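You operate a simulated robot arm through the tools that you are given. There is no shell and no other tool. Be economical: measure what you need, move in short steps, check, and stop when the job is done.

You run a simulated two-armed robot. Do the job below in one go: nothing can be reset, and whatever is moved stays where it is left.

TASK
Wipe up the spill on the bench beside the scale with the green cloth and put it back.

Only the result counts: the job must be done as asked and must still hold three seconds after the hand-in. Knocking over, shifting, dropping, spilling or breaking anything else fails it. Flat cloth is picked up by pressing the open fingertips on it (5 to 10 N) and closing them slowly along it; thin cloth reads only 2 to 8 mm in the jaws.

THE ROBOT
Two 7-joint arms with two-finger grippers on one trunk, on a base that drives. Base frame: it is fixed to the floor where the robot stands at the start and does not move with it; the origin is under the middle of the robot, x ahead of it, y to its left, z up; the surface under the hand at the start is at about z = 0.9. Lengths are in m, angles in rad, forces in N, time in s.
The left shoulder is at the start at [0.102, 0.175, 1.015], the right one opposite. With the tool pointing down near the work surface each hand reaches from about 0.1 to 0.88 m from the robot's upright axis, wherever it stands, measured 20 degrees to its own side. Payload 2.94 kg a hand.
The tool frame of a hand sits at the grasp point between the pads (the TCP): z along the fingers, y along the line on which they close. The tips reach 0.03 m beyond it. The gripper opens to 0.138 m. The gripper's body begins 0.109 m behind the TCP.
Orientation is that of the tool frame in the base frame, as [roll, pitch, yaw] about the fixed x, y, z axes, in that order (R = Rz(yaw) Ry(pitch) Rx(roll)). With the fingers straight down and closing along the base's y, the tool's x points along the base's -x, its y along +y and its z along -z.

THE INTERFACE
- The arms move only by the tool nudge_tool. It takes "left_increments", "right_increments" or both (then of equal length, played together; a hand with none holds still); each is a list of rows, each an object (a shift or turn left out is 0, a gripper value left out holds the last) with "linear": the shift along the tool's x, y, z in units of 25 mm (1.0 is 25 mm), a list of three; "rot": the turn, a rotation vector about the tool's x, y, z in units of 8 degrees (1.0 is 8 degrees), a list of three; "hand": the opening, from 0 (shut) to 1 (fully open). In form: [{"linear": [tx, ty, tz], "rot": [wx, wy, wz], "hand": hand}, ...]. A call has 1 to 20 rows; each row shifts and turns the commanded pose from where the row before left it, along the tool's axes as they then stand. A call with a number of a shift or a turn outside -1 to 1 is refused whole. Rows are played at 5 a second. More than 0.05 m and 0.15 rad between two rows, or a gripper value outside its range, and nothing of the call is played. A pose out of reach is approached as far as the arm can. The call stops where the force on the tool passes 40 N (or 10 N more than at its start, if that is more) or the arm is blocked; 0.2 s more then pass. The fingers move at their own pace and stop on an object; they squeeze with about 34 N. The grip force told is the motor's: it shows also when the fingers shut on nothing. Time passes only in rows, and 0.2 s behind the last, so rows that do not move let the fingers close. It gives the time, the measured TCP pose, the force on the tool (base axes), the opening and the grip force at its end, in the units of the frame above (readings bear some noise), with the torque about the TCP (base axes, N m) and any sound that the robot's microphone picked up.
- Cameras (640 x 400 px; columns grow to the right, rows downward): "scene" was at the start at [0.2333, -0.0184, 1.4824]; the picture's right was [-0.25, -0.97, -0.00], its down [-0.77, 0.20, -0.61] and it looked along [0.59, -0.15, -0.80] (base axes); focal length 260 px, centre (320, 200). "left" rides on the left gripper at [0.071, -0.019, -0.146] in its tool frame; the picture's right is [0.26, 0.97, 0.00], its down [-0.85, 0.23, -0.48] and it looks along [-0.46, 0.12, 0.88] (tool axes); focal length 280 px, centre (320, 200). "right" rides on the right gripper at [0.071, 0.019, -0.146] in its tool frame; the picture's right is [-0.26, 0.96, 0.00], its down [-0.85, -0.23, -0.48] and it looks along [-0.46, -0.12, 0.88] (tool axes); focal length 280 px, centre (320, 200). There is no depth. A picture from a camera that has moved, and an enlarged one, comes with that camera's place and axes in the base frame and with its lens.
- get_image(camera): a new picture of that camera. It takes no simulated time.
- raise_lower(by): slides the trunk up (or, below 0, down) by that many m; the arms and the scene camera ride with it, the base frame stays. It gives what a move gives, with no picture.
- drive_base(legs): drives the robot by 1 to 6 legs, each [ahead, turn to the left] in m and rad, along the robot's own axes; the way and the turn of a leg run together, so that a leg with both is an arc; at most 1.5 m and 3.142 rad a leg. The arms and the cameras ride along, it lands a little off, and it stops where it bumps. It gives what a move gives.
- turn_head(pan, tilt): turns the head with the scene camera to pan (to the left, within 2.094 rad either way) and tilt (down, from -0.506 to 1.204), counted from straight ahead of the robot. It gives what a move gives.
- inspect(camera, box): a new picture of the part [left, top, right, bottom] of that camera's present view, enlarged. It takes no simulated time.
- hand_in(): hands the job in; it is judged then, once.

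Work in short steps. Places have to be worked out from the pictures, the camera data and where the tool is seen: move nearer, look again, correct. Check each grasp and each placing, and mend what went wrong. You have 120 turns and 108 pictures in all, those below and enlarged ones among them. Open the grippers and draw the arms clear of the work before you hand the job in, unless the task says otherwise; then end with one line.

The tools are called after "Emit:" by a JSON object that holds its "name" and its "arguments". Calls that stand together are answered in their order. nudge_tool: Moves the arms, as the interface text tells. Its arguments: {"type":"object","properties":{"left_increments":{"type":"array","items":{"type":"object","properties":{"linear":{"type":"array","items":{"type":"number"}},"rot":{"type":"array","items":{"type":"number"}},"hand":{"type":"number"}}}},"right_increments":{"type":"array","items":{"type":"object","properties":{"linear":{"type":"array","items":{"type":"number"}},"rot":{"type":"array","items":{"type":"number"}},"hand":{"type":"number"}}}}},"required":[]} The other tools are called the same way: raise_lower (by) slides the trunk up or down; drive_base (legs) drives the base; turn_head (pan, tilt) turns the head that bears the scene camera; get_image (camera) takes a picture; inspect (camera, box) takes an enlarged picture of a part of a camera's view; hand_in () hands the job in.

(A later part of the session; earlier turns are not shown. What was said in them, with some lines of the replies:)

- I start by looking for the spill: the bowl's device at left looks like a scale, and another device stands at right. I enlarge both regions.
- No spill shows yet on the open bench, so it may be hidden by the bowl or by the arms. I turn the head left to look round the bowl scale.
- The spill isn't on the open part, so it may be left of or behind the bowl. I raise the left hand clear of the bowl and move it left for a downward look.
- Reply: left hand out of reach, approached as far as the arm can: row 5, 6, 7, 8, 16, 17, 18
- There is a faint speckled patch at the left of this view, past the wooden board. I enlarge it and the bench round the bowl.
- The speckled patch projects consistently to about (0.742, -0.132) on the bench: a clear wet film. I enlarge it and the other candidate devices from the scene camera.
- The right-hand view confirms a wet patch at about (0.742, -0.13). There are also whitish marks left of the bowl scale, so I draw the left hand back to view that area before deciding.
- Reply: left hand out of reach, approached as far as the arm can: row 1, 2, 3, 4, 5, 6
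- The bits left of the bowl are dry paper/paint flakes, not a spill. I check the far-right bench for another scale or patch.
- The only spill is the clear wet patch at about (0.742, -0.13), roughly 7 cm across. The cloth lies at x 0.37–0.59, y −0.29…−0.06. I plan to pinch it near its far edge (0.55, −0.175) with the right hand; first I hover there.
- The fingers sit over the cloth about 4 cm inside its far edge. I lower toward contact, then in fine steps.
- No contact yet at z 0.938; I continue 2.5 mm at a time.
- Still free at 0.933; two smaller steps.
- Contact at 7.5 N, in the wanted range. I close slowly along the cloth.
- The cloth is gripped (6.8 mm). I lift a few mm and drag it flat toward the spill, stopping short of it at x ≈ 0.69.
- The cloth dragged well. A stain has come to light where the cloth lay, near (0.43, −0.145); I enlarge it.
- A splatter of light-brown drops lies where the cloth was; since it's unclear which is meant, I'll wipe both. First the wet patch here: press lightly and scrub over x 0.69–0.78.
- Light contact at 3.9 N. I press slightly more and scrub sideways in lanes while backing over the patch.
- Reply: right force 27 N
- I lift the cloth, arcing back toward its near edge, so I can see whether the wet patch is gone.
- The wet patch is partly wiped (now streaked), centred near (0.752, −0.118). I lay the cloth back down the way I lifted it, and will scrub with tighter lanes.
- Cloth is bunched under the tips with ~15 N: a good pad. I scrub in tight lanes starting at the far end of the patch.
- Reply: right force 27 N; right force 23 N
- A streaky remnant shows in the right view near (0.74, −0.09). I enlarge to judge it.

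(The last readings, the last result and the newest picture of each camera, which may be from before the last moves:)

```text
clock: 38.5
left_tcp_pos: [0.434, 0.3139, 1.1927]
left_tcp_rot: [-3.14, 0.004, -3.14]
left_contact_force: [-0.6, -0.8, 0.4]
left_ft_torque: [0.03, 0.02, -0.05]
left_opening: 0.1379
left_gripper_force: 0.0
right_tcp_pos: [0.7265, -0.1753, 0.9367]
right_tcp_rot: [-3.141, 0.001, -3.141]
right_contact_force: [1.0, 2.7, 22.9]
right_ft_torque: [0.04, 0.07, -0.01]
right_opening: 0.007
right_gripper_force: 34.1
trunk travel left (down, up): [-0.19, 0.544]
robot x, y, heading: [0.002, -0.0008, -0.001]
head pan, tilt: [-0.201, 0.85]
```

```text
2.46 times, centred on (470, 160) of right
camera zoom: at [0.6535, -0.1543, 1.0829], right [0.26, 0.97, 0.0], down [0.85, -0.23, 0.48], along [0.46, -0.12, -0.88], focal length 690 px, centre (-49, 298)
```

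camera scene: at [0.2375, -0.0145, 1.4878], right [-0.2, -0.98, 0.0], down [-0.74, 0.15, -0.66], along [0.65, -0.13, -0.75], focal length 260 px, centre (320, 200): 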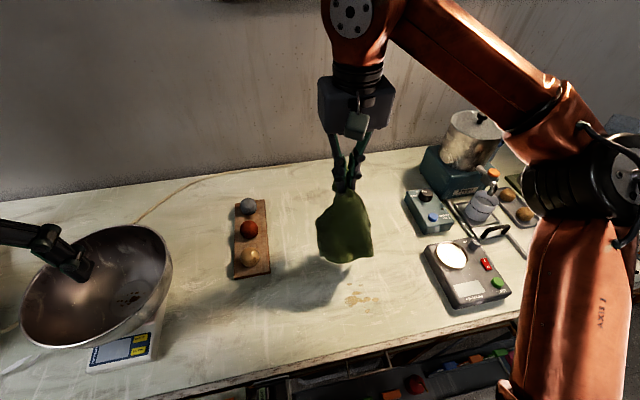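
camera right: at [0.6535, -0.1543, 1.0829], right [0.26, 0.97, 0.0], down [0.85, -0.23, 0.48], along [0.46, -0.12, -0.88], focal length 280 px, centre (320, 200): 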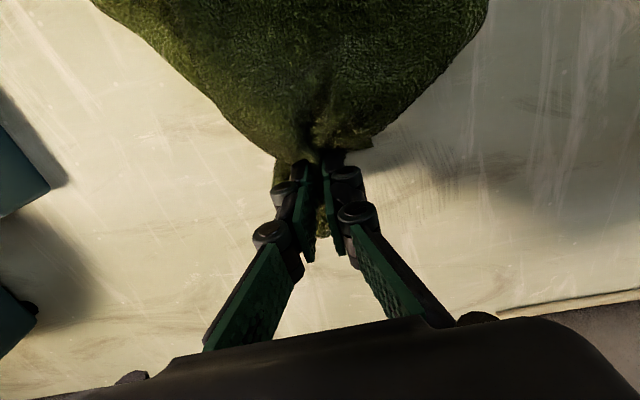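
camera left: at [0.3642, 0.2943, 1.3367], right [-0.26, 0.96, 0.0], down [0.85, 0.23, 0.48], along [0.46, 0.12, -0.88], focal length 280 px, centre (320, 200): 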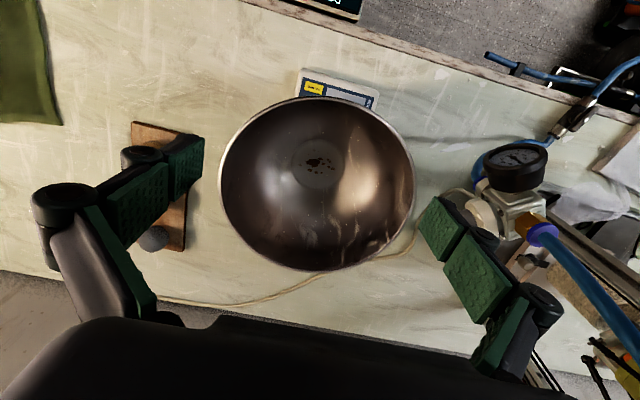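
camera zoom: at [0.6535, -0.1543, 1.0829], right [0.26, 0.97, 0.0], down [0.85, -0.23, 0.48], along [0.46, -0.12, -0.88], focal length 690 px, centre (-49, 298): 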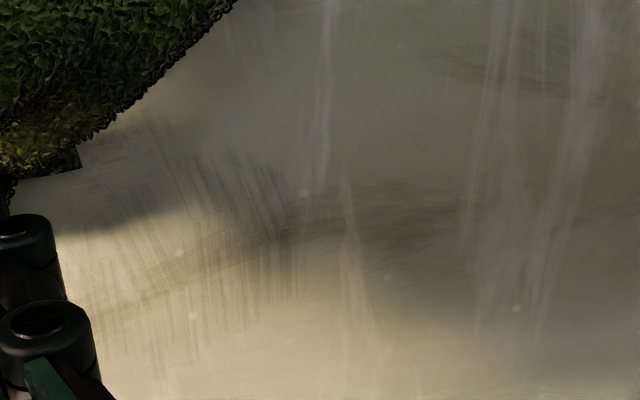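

Faint streaks remain over x 0.71–0.79, y −0.15…−0.08. I go over it again in 1 cm lanes with similar pressure.

Emit:
{"name": "nudge_tool", "arguments": {"right_increments": [{"linear": [0.6, 0.4, 0]}, {"linear": [0, 0.9, 0]}, {"linear": [0, 0.9, 0]}, {"linear": [0, 0.9, 0]}, {"linear": [0, 0.9, 0]}, {"linear": [-0.4, 0, 0]}, {"linear": [0, -0.9, 0]}, {"linear": [0, -0.9, 0]}, {"linear": [0, -0.9, 0]}, {"linear": [0, -0.9, 0]}, {"linear": [-0.4, 0, 0]}, {"linear": [0, 0.9, 0]}, {"linear": [0, 0.9, 0]}, {"linear": [0, 0.9, 0]}, {"linear": [0, 0.9, 0]}, {"linear": [-0.4, 0, 0]}, {"linear": [0, -0.9, 0]}, {"linear": [0, -0.9, 0]}, {"linear": [0, -0.9, 0]}, {"linear": [0, -0.9, 0]}]}}

Emit:
{"name": "nudge_tool", "arguments": {"right_increments": [{"linear": [-0.4, 0, 0]}, {"linear": [0, 0.9, 0]}, {"linear": [0, 0.9, 0]}, {"linear": [0, 0.9, 0]}, {"linear": [0, 0.9, 0]}, {"linear": [-0.4, 0, 0]}, {"linear": [0, -0.9, 0]}, {"linear": [0, -0.9, 0]}, {"linear": [0, -0.9, 0]}, {"linear": [0, -0.9, 0]}, {"linear": [-0.4, 0, 0]}, {"linear": [0, 0.9, 0]}, {"linear": [0, 0.9, 0]}, {"linear": [0, 0.9, 0]}, {"linear": [0, 0.9, 0]}, {"linear": [-0.4, 0, 0]}, {"linear": [0, -0.9, 0]}, {"linear": [0, -0.9, 0]}, {"linear": [0, -0.9, 0]}, {"linear": [0, -0.9, 0]}]}}

Emit:
{"name": "inspect", "arguments": {"camera": "right", "box": [320, 40, 620, 240]}}

```text
clock: 42.7
left_tcp_pos: [0.4332, 0.3131, 1.1927]
left_tcp_rot: [-3.141, 0.002, -3.139]
left_contact_force: [-0.2, 0.3, 0.1]
left_ft_torque: [-0.01, -0.02, 0.03]
left_opening: 0.1379
left_gripper_force: 0.1
right_tcp_pos: [0.741, -0.1659, 0.9367]
right_tcp_rot: [3.141, 0.0, 3.14]
right_contact_force: [0.1, 4.5, 22.5]
right_ft_torque: [-0.02, 0.12, 0.01]
right_opening: 0.0068
right_gripper_force: 33.7
trunk travel left (down, up): [-0.19, 0.544]
robot x, y, heading: [-0.0018, 0.0029, 0.003]
head pan, tilt: [-0.201, 0.85]
```

```text
clock: 46.9
left_tcp_pos: [0.4322, 0.313, 1.1935]
left_tcp_rot: [-3.14, 0.006, -3.139]
left_contact_force: [0.4, -0.6, -0.7]
left_ft_torque: [0.04, 0.01, 0.04]
left_opening: 0.1379
left_gripper_force: 0.1
right_tcp_pos: [0.7815, -0.1645, 0.9363]
right_tcp_rot: [3.141, 0.001, 3.14]
right_contact_force: [0.8, 3.4, 22.0]
right_ft_torque: [0.03, 0.12, 0.02]
right_opening: 0.0069
right_gripper_force: 34.1
trunk travel left (down, up): [-0.19, 0.544]
robot x, y, heading: [0.0004, 0.0007, -0.002]
head pan, tilt: [-0.201, 0.85]
```

```text
2.00 times, centred on (470, 140) of right
camera zoom: at [0.7092, -0.1444, 1.0829], right [0.26, 0.97, 0.0], down [0.85, -0.23, 0.48], along [0.46, -0.12, -0.88], focal length 561 px, centre (20, 320)
```

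zoom: 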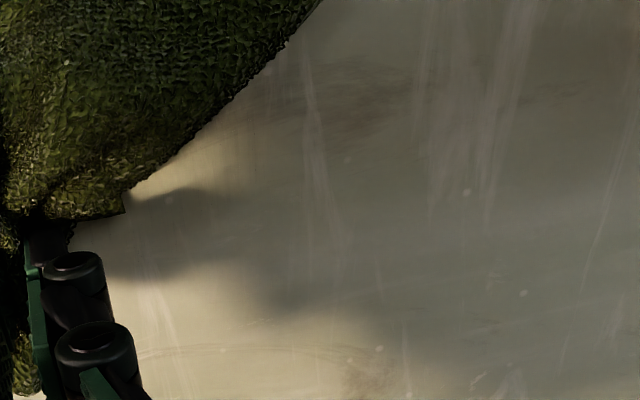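

That area now looks clean. I lift the cloth the same way as before to verify.

Emit:
{"name": "nudge_tool", "arguments": {"right_increments": [{"linear": [0, 0, -0.6]}, {"linear": [0.5, 0.2, -1]}, {"linear": [0.8, 0.2, -1]}, {"linear": [1, 0.2, -1]}, {"linear": [1, 0.2, -1]}, {"linear": [1, 0.2, -1]}, {"linear": [1, 0, -1]}, {"linear": [1, 0, -1]}, {"linear": [1, 0, -1]}, {"linear": [1, -0.5, -0.6]}, {"linear": [1, -0.5, 0]}, {"linear": [1, -0.5, 0]}]}}

Emit:
{"name": "get_image", "arguments": {"camera": "scene"}}

Emit:
{"name": "inspect", "arguments": {"camera": "scene", "box": [260, 150, 400, 250]}}

Emit:
{"name": "get_image", "arguments": {"camera": "right"}}

```text
clock: 49.5
left_tcp_pos: [0.4343, 0.3132, 1.1929]
left_tcp_rot: [3.141, 0.0, -3.14]
left_contact_force: [-0.7, -0.9, 0.7]
left_ft_torque: [0.04, -0.07, 0.01]
left_opening: 0.1378
left_gripper_force: 0.1
right_tcp_pos: [0.5226, -0.1785, 1.1662]
right_tcp_rot: [3.141, -0.001, 3.141]
right_contact_force: [-0.1, 0.2, -0.4]
right_ft_torque: [0.0, -0.05, 0.03]
right_opening: 0.0068
right_gripper_force: 34.1
trunk travel left (down, up): [-0.19, 0.544]
robot x, y, heading: [-0.003, 0.0, 0.001]
head pan, tilt: [-0.201, 0.85]
```

```text
69 pictures are left
camera scene: at [0.237, -0.0155, 1.488], right [-0.2, -0.98, 0.0], down [-0.74, 0.15, -0.66], along [0.65, -0.13, -0.75], focal length 260 px, centre (320, 200)
```

scene: 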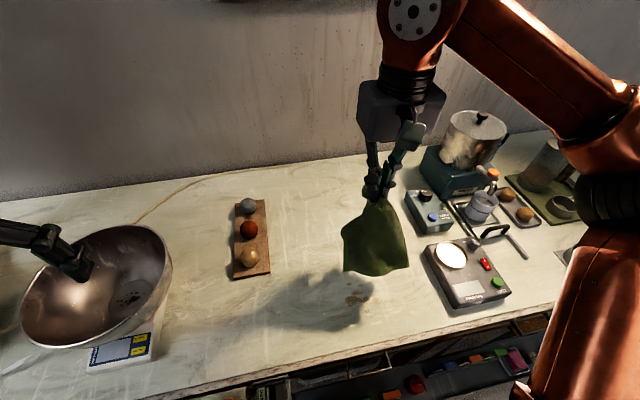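

```text
4.00 times, centred on (330, 200) of scene
camera zoom: at [0.237, -0.0155, 1.488], right [-0.2, -0.98, 0.0], down [-0.74, 0.15, -0.66], along [0.65, -0.13, -0.75], focal length 1040 px, centre (280, 200)
```

zoom: 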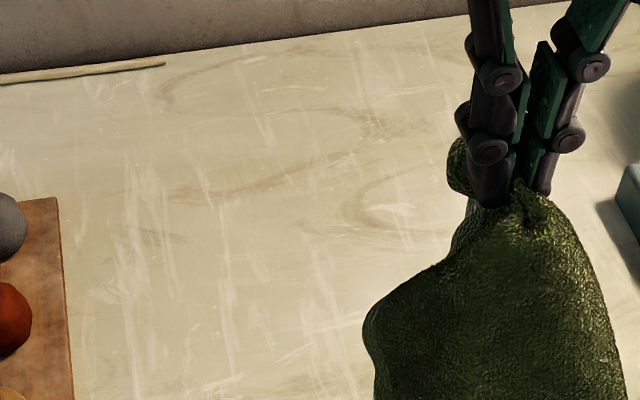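

```text
67 pictures are left
camera right: at [0.4516, -0.1578, 1.3119], right [0.26, 0.96, 0.0], down [0.85, -0.23, 0.48], along [0.46, -0.12, -0.88], focal length 280 px, centre (320, 200)
```

right: 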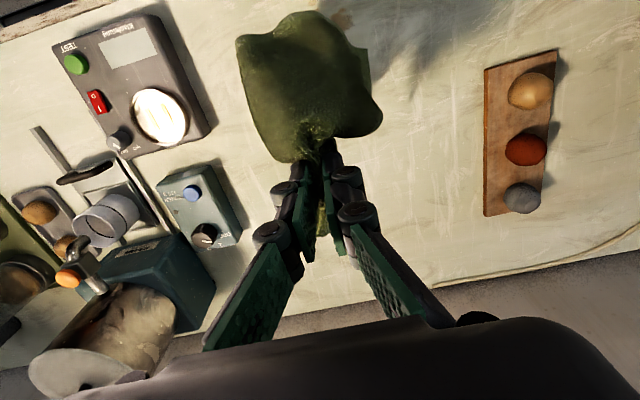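

The wet patch is fully gone. Now I try the brown splatter at x 0.41–0.47, y −0.20…−0.10: I lay the cloth with its tail away from me and bring the tips onto the stain.

Emit:
{"name": "nudge_tool", "arguments": {"right_increments": [{"linear": [-1, 0, 0]}, {"linear": [-1, 0.3, 0.3]}, {"linear": [-0.5, 0.3, 1]}, {"linear": [0, 0.3, 1]}, {"linear": [0.5, 0, 1]}, {"linear": [0.9, 0, 1]}, {"linear": [1, 0, 1]}, {"linear": [1, 0, 1]}, {"linear": [1, 0, 1]}, {"linear": [1, 0, 1]}, {"linear": [0.5, 0, 0.7]}]}}

Emit:
{"name": "get_image", "arguments": {"camera": "scene"}}

Emit:
{"name": "get_image", "arguments": {"camera": "right"}}

```text
clock: 51.9
left_tcp_pos: [0.4339, 0.3128, 1.1918]
left_tcp_rot: [-3.139, 0.002, 3.141]
left_contact_force: [-0.2, -0.7, -0.1]
left_ft_torque: [-0.01, 0.0, 0.03]
left_opening: 0.1379
left_gripper_force: 0.0
right_tcp_pos: [0.4401, -0.1535, 0.9407]
right_tcp_rot: [3.139, 0.001, -3.141]
right_contact_force: [0.9, -2.1, 5.8]
right_ft_torque: [-0.04, -0.11, 0.0]
right_opening: 0.0067
right_gripper_force: 34.2
trunk travel left (down, up): [-0.19, 0.544]
robot x, y, heading: [-0.0008, 0.0013, 0.003]
head pan, tilt: [-0.201, 0.85]
```

```text
66 pictures are left
camera scene: at [0.2375, -0.0147, 1.488], right [-0.2, -0.98, 0.0], down [-0.74, 0.15, -0.66], along [0.65, -0.13, -0.75], focal length 260 px, centre (320, 200)
```

scene: 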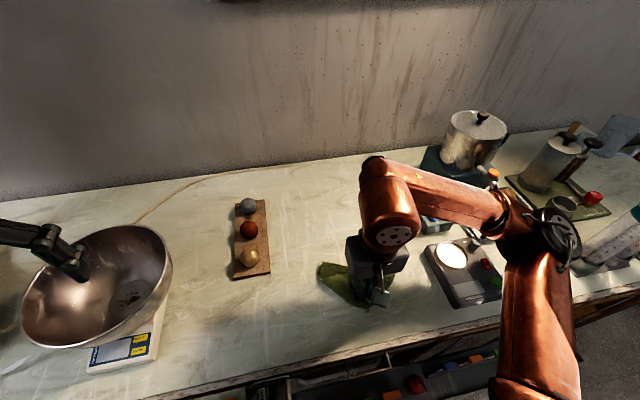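

```text
65 pictures are left
camera right: at [0.3674, -0.1339, 1.0869], right [0.26, 0.96, 0.0], down [0.85, -0.23, 0.48], along [0.46, -0.12, -0.88], focal length 280 px, centre (320, 200)
```

right: 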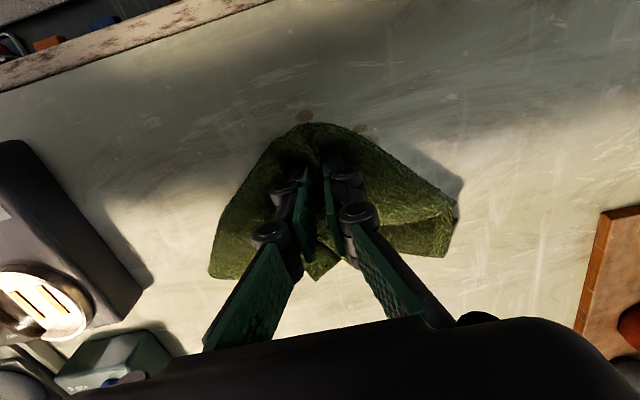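

The tips with a bunched pad rest on the stain. I scrub it in lanes, keeping the cloth clear of the device at right.

Emit:
{"name": "nudge_tool", "arguments": {"right_increments": [{"linear": [-0.7, 0, 0.08]}, {"linear": [-0.6, -0.8, 0]}, {"linear": [0, -0.8, 0]}, {"linear": [0, 1, 0]}, {"linear": [0, 1, 0]}, {"linear": [0, 1, 0]}, {"linear": [0, 1, 0]}, {"linear": [0.5, 0, 0]}, {"linear": [0, -1, 0]}, {"linear": [0, -1, 0]}, {"linear": [0, -1, 0]}, {"linear": [0, -1, 0]}, {"linear": [0.5, 0, 0]}, {"linear": [0, 1, 0]}, {"linear": [0, 1, 0]}, {"linear": [0, 1, 0]}, {"linear": [0, 1, 0]}, {"linear": [0.5, 0, 0]}]}}

Emit:
{"name": "nudge_tool", "arguments": {"right_increments": [{"linear": [0, -1, 0]}, {"linear": [0, -1, 0]}, {"linear": [0, -1, 0]}, {"linear": [0, -1, 0]}, {"linear": [0.5, 0, 0]}, {"linear": [0, 1, 0]}, {"linear": [0, 1, 0]}, {"linear": [0, 1, 0]}, {"linear": [0, 1, 0]}, {"linear": [0.5, 0, 0]}, {"linear": [0, -1, 0]}, {"linear": [0, -1, 0]}, {"linear": [0, -1, 0]}, {"linear": [0, -1, 0]}, {"linear": [0.5, 0, 0]}, {"linear": [0, 1, 0]}, {"linear": [0, 1, 0]}, {"linear": [0, 1, 0]}, {"linear": [0, 1, 0]}]}}

Emit:
{"name": "nudge_tool", "arguments": {"right_increments": [{"linear": [0, 0, -0.6]}, {"linear": [-0.4, -0.2, -1]}, {"linear": [-0.7, -0.2, -1]}, {"linear": [-1, -0.2, -1]}, {"linear": [-1, -0.2, -1]}, {"linear": [-1, -0.2, -1]}, {"linear": [-1, 0, -1]}, {"linear": [-1, 0, -1]}, {"linear": [-1, 0, -1]}, {"linear": [-1, 0, -0.6]}]}}

Emit:
{"name": "get_image", "arguments": {"camera": "scene"}}

Emit:
{"name": "inspect", "arguments": {"camera": "scene", "box": [290, 250, 440, 350]}}

```text
clock: 55.7
left_tcp_pos: [0.434, 0.313, 1.1914]
left_tcp_rot: [-3.14, 0.003, -3.14]
left_contact_force: [0.4, -0.8, -0.1]
left_ft_torque: [-0.02, -0.01, 0.01]
left_opening: 0.1383
left_gripper_force: 0.0
right_tcp_pos: [0.4354, -0.0936, 0.938]
right_tcp_rot: [3.14, -0.001, 3.141]
right_contact_force: [0.9, 1.7, 8.2]
right_ft_torque: [-0.07, -0.19, 0.04]
right_opening: 0.007
right_gripper_force: 33.9
trunk travel left (down, up): [-0.19, 0.544]
robot x, y, heading: [-0.0037, 0.002, 0.005]
head pan, tilt: [-0.201, 0.85]
```

```text
clock: 59.7
left_tcp_pos: [0.4338, 0.3123, 1.1909]
left_tcp_rot: [-3.141, 0.002, -3.14]
left_contact_force: [-0.3, 0.4, -0.4]
left_ft_torque: [-0.04, -0.01, 0.02]
left_opening: 0.1381
left_gripper_force: 0.1
right_tcp_pos: [0.3967, -0.0931, 0.939]
right_tcp_rot: [-3.141, 0.0, -3.141]
right_contact_force: [-0.1, -1.9, 10.2]
right_ft_torque: [-0.16, -0.11, 0.0]
right_opening: 0.0068
right_gripper_force: 34.3
trunk travel left (down, up): [-0.19, 0.544]
robot x, y, heading: [0.0002, 0.0032, -0.002]
head pan, tilt: [-0.201, 0.85]
```

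```text
clock: 61.9
left_tcp_pos: [0.435, 0.3134, 1.1916]
left_tcp_rot: [-3.14, 0.001, -3.14]
left_contact_force: [0.3, -0.4, -0.1]
left_ft_torque: [-0.02, 0.02, 0.0]
left_opening: 0.138
left_gripper_force: 0.0
right_tcp_pos: [0.6011, -0.1197, 1.1673]
right_tcp_rot: [-3.142, -0.002, -3.141]
right_contact_force: [0.1, 0.2, 0.3]
right_ft_torque: [-0.08, 0.0, 0.0]
right_opening: 0.0071
right_gripper_force: 34.1
trunk travel left (down, up): [-0.19, 0.544]
robot x, y, heading: [-0.0019, -0.0003, 0.001]
head pan, tilt: [-0.201, 0.85]
```

```text
64 pictures are left
camera scene: at [0.2382, -0.0142, 1.4877], right [-0.2, -0.98, 0.0], down [-0.74, 0.15, -0.66], along [0.65, -0.13, -0.75], focal length 260 px, centre (320, 200)
```

scene: 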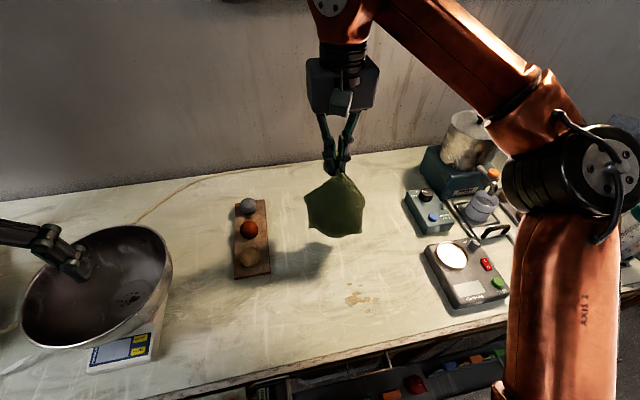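

```text
4.00 times, centred on (365, 300) of scene
camera zoom: at [0.2382, -0.0142, 1.4877], right [-0.2, -0.98, 0.0], down [-0.74, 0.15, -0.66], along [0.65, -0.13, -0.75], focal length 1040 px, centre (140, -200)
```

zoom: 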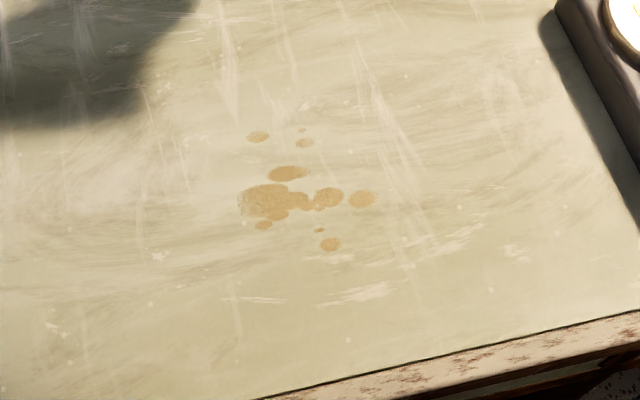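

The splatter didn't change at all — it's a dried mark in the bench, while the wet spill wiped away. Now I put the cloth back: near edge down at x ≈ 0.38, then lay it forward so the tips end at (0.555, −0.175).

Emit:
{"name": "nudge_tool", "arguments": {"right_increments": [{"linear": [0.96, -0.244, 0.16]}, {"linear": [0.96, -0.244, 0.16]}, {"linear": [0.96, -0.244, 0.16]}, {"linear": [0.96, -0.244, 0.16]}, {"linear": [0.96, -0.244, 0.16]}, {"linear": [0.96, -0.244, 0.16]}, {"linear": [0.96, -0.244, 0.16]}, {"linear": [0.96, -0.244, 0.16]}, {"linear": [0.96, -0.244, 0.16]}, {}]}}

Emit:
{"name": "get_image", "arguments": {"camera": "scene"}}

Emit:
{"name": "get_image", "arguments": {"camera": "right"}}

```text
clock: 64.1
left_tcp_pos: [0.4352, 0.3136, 1.1927]
left_tcp_rot: [-3.139, 0.001, -3.14]
left_contact_force: [0.4, -0.6, -0.6]
left_ft_torque: [0.02, 0.02, 0.01]
left_opening: 0.1381
left_gripper_force: 0.0
right_tcp_pos: [0.3833, -0.1755, 1.1317]
right_tcp_rot: [-3.141, -0.002, 3.141]
right_contact_force: [0.0, 0.1, -1.3]
right_ft_torque: [-0.06, -0.02, -0.01]
right_opening: 0.0066
right_gripper_force: 33.8
trunk travel left (down, up): [-0.19, 0.544]
robot x, y, heading: [-0.0001, -0.003, 0.001]
head pan, tilt: [-0.201, 0.85]
```

```text
62 pictures are left
camera scene: at [0.2382, -0.0146, 1.4877], right [-0.2, -0.98, 0.0], down [-0.74, 0.15, -0.66], along [0.65, -0.13, -0.75], focal length 260 px, centre (320, 200)
```

scene: 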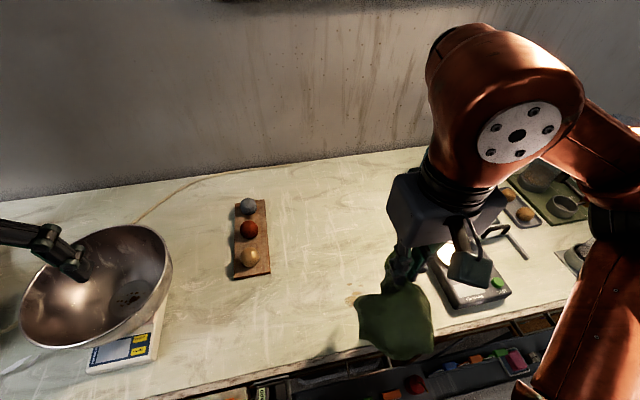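

```text
61 pictures are left
camera right: at [0.3125, -0.1543, 1.2785], right [0.26, 0.96, 0.0], down [0.85, -0.23, 0.47], along [0.46, -0.12, -0.88], focal length 280 px, centre (320, 200)
```

right: 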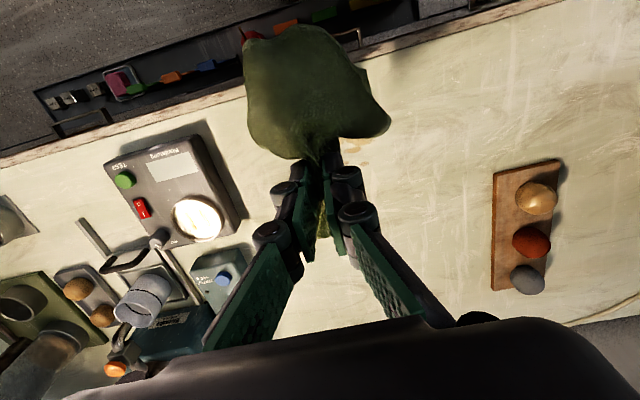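

The cloth hangs leaning toward me (bottom at x ≈ 0.305), so it would overhang the bench edge. I shift 8.5 cm forward first, then lay it down.

Emit:
{"name": "nudge_tool", "arguments": {"right_increments": [{"linear": [-0.85, 0, 0]}, {"linear": [-0.85, 0, 0]}, {"linear": [-0.85, 0, 0]}, {"linear": [-0.85, 0, 0]}, {"linear": [-0.3, 0, 0.6]}, {"linear": [-0.3, 0, 0.7]}, {"linear": [-0.4, 0, 0.7]}, {"linear": [-0.4, 0, 0.7]}, {"linear": [-0.4, 0, 0.8]}, {"linear": [-0.4, 0, 0.8]}]}}

Emit:
{"name": "get_image", "arguments": {"camera": "scene"}}

Emit:
{"name": "get_image", "arguments": {"camera": "right"}}

```text
clock: 66.3
left_tcp_pos: [0.4348, 0.3122, 1.1917]
left_tcp_rot: [-3.14, 0.0, -3.142]
left_contact_force: [-0.6, 0.0, -0.1]
left_ft_torque: [0.02, 0.0, -0.02]
left_opening: 0.1381
left_gripper_force: 0.0
right_tcp_pos: [0.5236, -0.1744, 1.0231]
right_tcp_rot: [3.142, -0.002, 3.141]
right_contact_force: [0.7, 0.9, -0.1]
right_ft_torque: [-0.07, -0.01, 0.04]
right_opening: 0.0071
right_gripper_force: 33.8
trunk travel left (down, up): [-0.19, 0.544]
robot x, y, heading: [0.0012, -0.0005, -0.001]
head pan, tilt: [-0.201, 0.85]
```

```text
60 pictures are left
camera scene: at [0.2385, -0.015, 1.4876], right [-0.2, -0.98, 0.0], down [-0.74, 0.15, -0.66], along [0.65, -0.13, -0.75], focal length 260 px, centre (320, 200)
```

scene: 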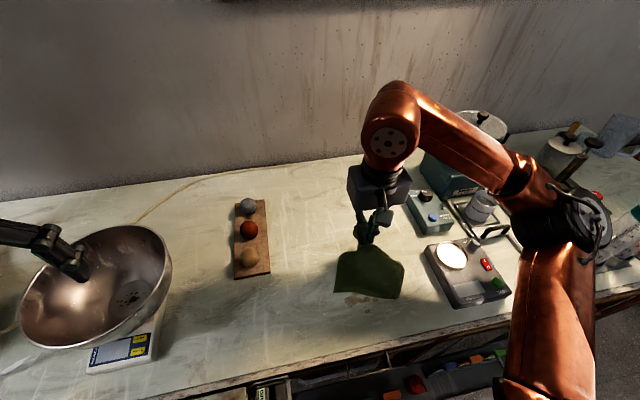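

```text
59 pictures are left
camera right: at [0.4521, -0.154, 1.17], right [0.26, 0.96, 0.0], down [0.85, -0.23, 0.47], along [0.46, -0.12, -0.88], focal length 280 px, centre (320, 200)
```

right: 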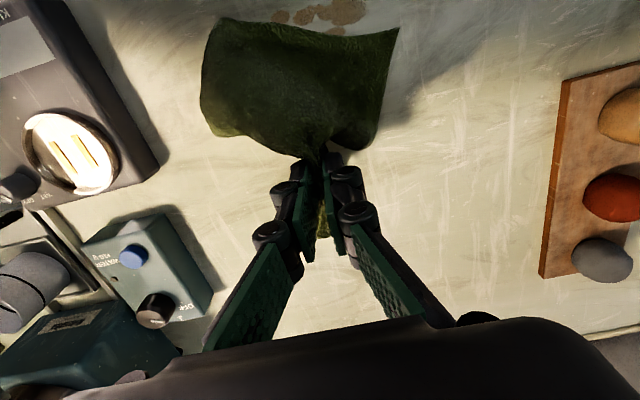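

The near edge would land at x ≈ 0.44, about 7 cm too far ahead. I lift slightly, step back 7.5 cm, and lay it forward from there.

Emit:
{"name": "nudge_tool", "arguments": {"right_increments": [{"linear": [0, 0, -1]}, {"linear": [0.75, 0, -0.4]}, {"linear": [0.75, 0, 0]}, {"linear": [0.75, 0, 0]}, {"linear": [0.75, 0, 0.4]}, {"linear": [0, 0, 0.7]}, {"linear": [-0.4, 0, 0.6]}, {"linear": [-0.6, 0, 0.5]}, {"linear": [-0.8, 0, 0.5]}, {"linear": [-0.8, 0, 0.5]}, {"linear": [-0.8, 0, 0.5]}, {"linear": [-0.8, 0, 0.5]}, {"linear": [-0.4, 0, 0.4]}]}}

Emit:
{"name": "get_image", "arguments": {"camera": "scene"}}

Emit:
{"name": "get_image", "arguments": {"camera": "right"}}

```text
clock: 69.1
left_tcp_pos: [0.4348, 0.3143, 1.1914]
left_tcp_rot: [-3.14, 0.002, -3.141]
left_contact_force: [0.1, 0.3, 0.3]
left_ft_torque: [-0.01, -0.01, -0.02]
left_opening: 0.138
left_gripper_force: 0.0
right_tcp_pos: [0.5639, -0.1753, 0.943]
right_tcp_rot: [3.142, -0.002, -3.141]
right_contact_force: [-1.0, 0.7, 1.6]
right_ft_torque: [-0.01, 0.02, 0.0]
right_opening: 0.0068
right_gripper_force: 33.7
trunk travel left (down, up): [-0.19, 0.544]
robot x, y, heading: [0.0013, -0.0015, -0.003]
head pan, tilt: [-0.201, 0.85]
```

```text
58 pictures are left
camera scene: at [0.2379, -0.0148, 1.4878], right [-0.2, -0.98, 0.0], down [-0.74, 0.15, -0.66], along [0.65, -0.13, -0.75], focal length 260 px, centre (320, 200)
```

scene: 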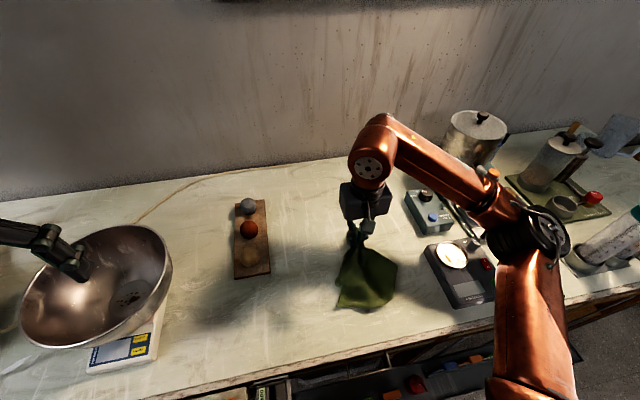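

```text
57 pictures are left
camera right: at [0.492, -0.1544, 1.0904], right [0.26, 0.97, 0.0], down [0.85, -0.23, 0.47], along [0.46, -0.12, -0.88], focal length 280 px, centre (320, 200)
```

right: 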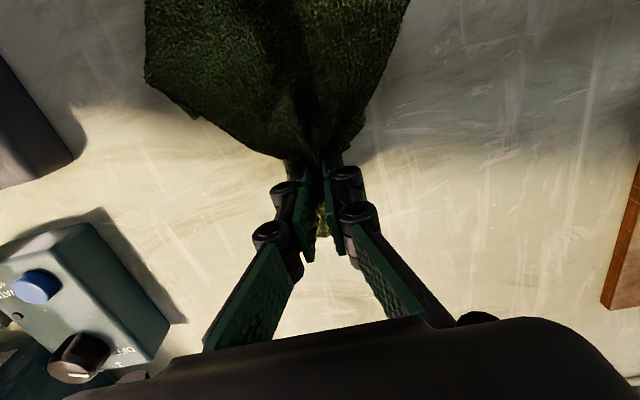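

The cloth covers its old place again, just wrinkled. I lower the last few mm, open gently, and lift straight up to look.

Emit:
{"name": "nudge_tool", "arguments": {"right_increments": [{"linear": [0, 0, 0.35]}, {"hand": 0.1}, {"hand": 0.2}, {"hand": 0.35}, {"hand": 0.5}, {"hand": 0.5}, {"linear": [0, 0, -0.5]}, {"linear": [0, 0, -1]}, {"linear": [0, 0, -1]}, {"linear": [0, 0, -1]}, {"linear": [0, 0, -1]}, {"linear": [0, 0, -1]}, {"linear": [0, 0, -1]}, {"linear": [0, 0, -1]}, {"linear": [0, 0, -1]}]}}

Emit:
{"name": "get_image", "arguments": {"camera": "scene"}}

Emit:
{"name": "get_image", "arguments": {"camera": "right"}}

```text
clock: 72.3
left_tcp_pos: [0.4335, 0.3128, 1.193]
left_tcp_rot: [-3.141, 0.001, -3.141]
left_contact_force: [-0.4, -0.9, 0.9]
left_ft_torque: [-0.02, -0.06, 0.0]
left_opening: 0.1379
left_gripper_force: 0.1
right_tcp_pos: [0.563, -0.1755, 1.1477]
right_tcp_rot: [3.141, -0.002, 3.139]
right_contact_force: [0.4, -0.7, 0.6]
right_ft_torque: [-0.04, -0.04, -0.02]
right_opening: 0.0689
right_gripper_force: 0.0
trunk travel left (down, up): [-0.19, 0.544]
robot x, y, heading: [0.001, 0.0026, -0.001]
head pan, tilt: [-0.201, 0.85]
```

```text
56 pictures are left
camera scene: at [0.237, -0.0143, 1.488], right [-0.2, -0.98, 0.0], down [-0.74, 0.15, -0.66], along [0.65, -0.13, -0.75], focal length 260 px, centre (320, 200)
```

scene: 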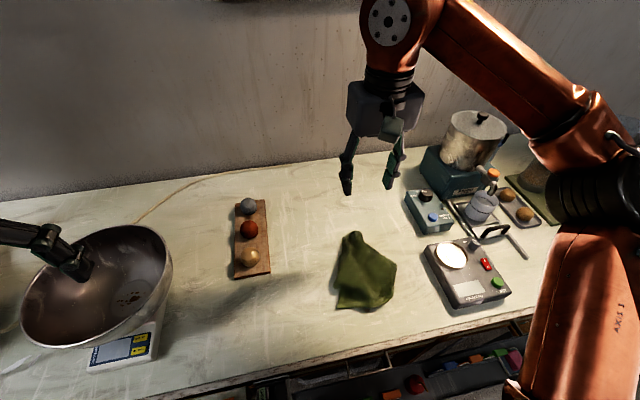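

```text
55 pictures are left
camera right: at [0.491, -0.1542, 1.2945], right [0.26, 0.96, 0.0], down [0.85, -0.23, 0.48], along [0.46, -0.13, -0.88], focal length 280 px, centre (320, 200)
```

right: 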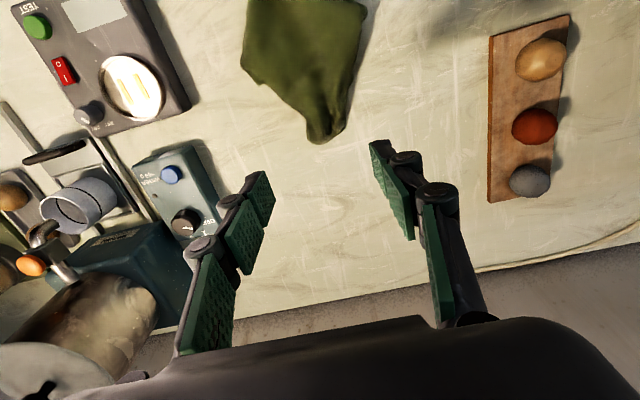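

The cloth's middle is at about (0.476, −0.171), against (0.48, −0.18) at the start, but it's bunched. I look closely to see whether it can be spread flatter.

Emit:
{"name": "inspect", "arguments": {"camera": "scene", "box": [300, 215, 440, 325]}}

Emit:
{"name": "inspect", "arguments": {"camera": "scene", "box": [240, 140, 420, 260]}}

```text
3.64 times, centred on (370, 270) of scene
camera zoom: at [0.237, -0.0143, 1.488], right [-0.2, -0.98, 0.0], down [-0.74, 0.15, -0.66], along [0.65, -0.13, -0.75], focal length 945 px, centre (138, -54)
```

zoom: 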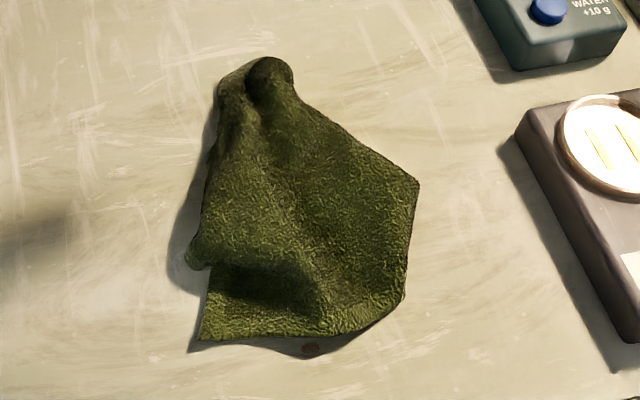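

```text
3.33 times, centred on (330, 200) of scene
camera zoom: at [0.237, -0.0143, 1.488], right [-0.2, -0.98, 0.0], down [-0.74, 0.15, -0.66], along [0.65, -0.13, -0.75], focal length 866 px, centre (287, 200)
```

zoom: 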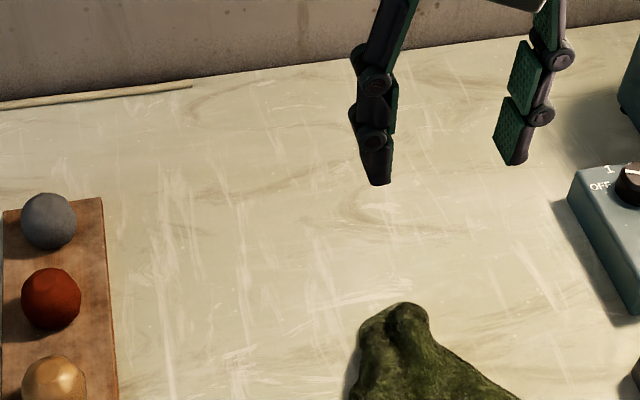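

The spill is gone and the cloth lies on its old place, well away from other things. I raise both arms straight up by the trunk, clear of the work, then take a last look.

Emit:
{"name": "raise_lower", "arguments": {"by": 0.12}}

Emit:
{"name": "get_image", "arguments": {"camera": "scene"}}

Emit:
{"name": "get_image", "arguments": {"camera": "left"}}

```text
clock: 73.8
left_tcp_pos: [0.4362, 0.3136, 1.3112]
left_tcp_rot: [3.141, -0.002, -3.14]
left_contact_force: [1.0, -0.2, -0.4]
left_ft_torque: [0.01, 0.02, -0.02]
left_opening: 0.1378
left_gripper_force: 0.1
right_tcp_pos: [0.5645, -0.1749, 1.2662]
right_tcp_rot: [3.14, -0.001, 3.141]
right_contact_force: [-0.5, 0.6, -0.3]
right_ft_torque: [0.0, 0.02, -0.01]
right_opening: 0.0691
right_gripper_force: 0.0
trunk travel left (down, up): [-0.31, 0.424]
robot x, y, heading: [-0.0019, 0.0016, 0.002]
head pan, tilt: [-0.201, 0.85]
```

```text
52 pictures are left
camera scene: at [0.1492, -0.0147, 1.6135], right [-0.2, -0.98, 0.0], down [-0.74, 0.15, -0.66], along [0.65, -0.13, -0.75], focal length 260 px, centre (320, 200)
```

scene: 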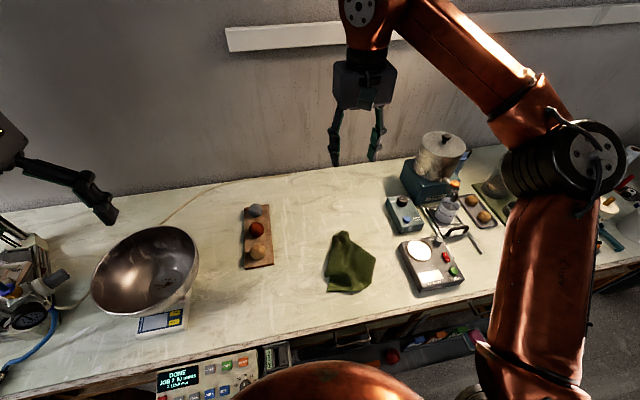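

```text
51 pictures are left
camera left: at [0.3666, 0.2941, 1.4568], right [-0.26, 0.96, 0.0], down [0.85, 0.23, 0.47], along [0.46, 0.13, -0.88], focal length 280 px, centre (320, 200)
```

left: 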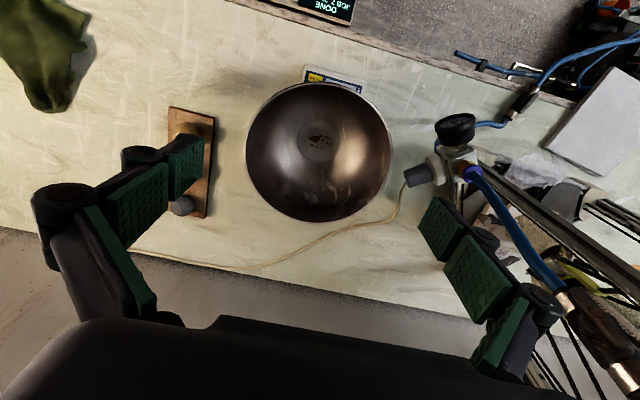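

Everything else stands where it was, the bench is dry where the spill lay, and both hands are open and clear. I hand in.

Emit:
{"name": "hand_in", "arguments": {}}

```text
The job is handed in.
```

I wiped up the wet spill and put the green cloth back on its old place, centred within about 1 cm of where it lay but bunched rather than flat. The only wet spill I found was a clear patch between the wooden board and the small devices, about half a metre from the bowl scale, so I took it to be the one you meant. A light-brown splatter under the cloth did not change when scrubbed and is still there; it looks like a dried mark.
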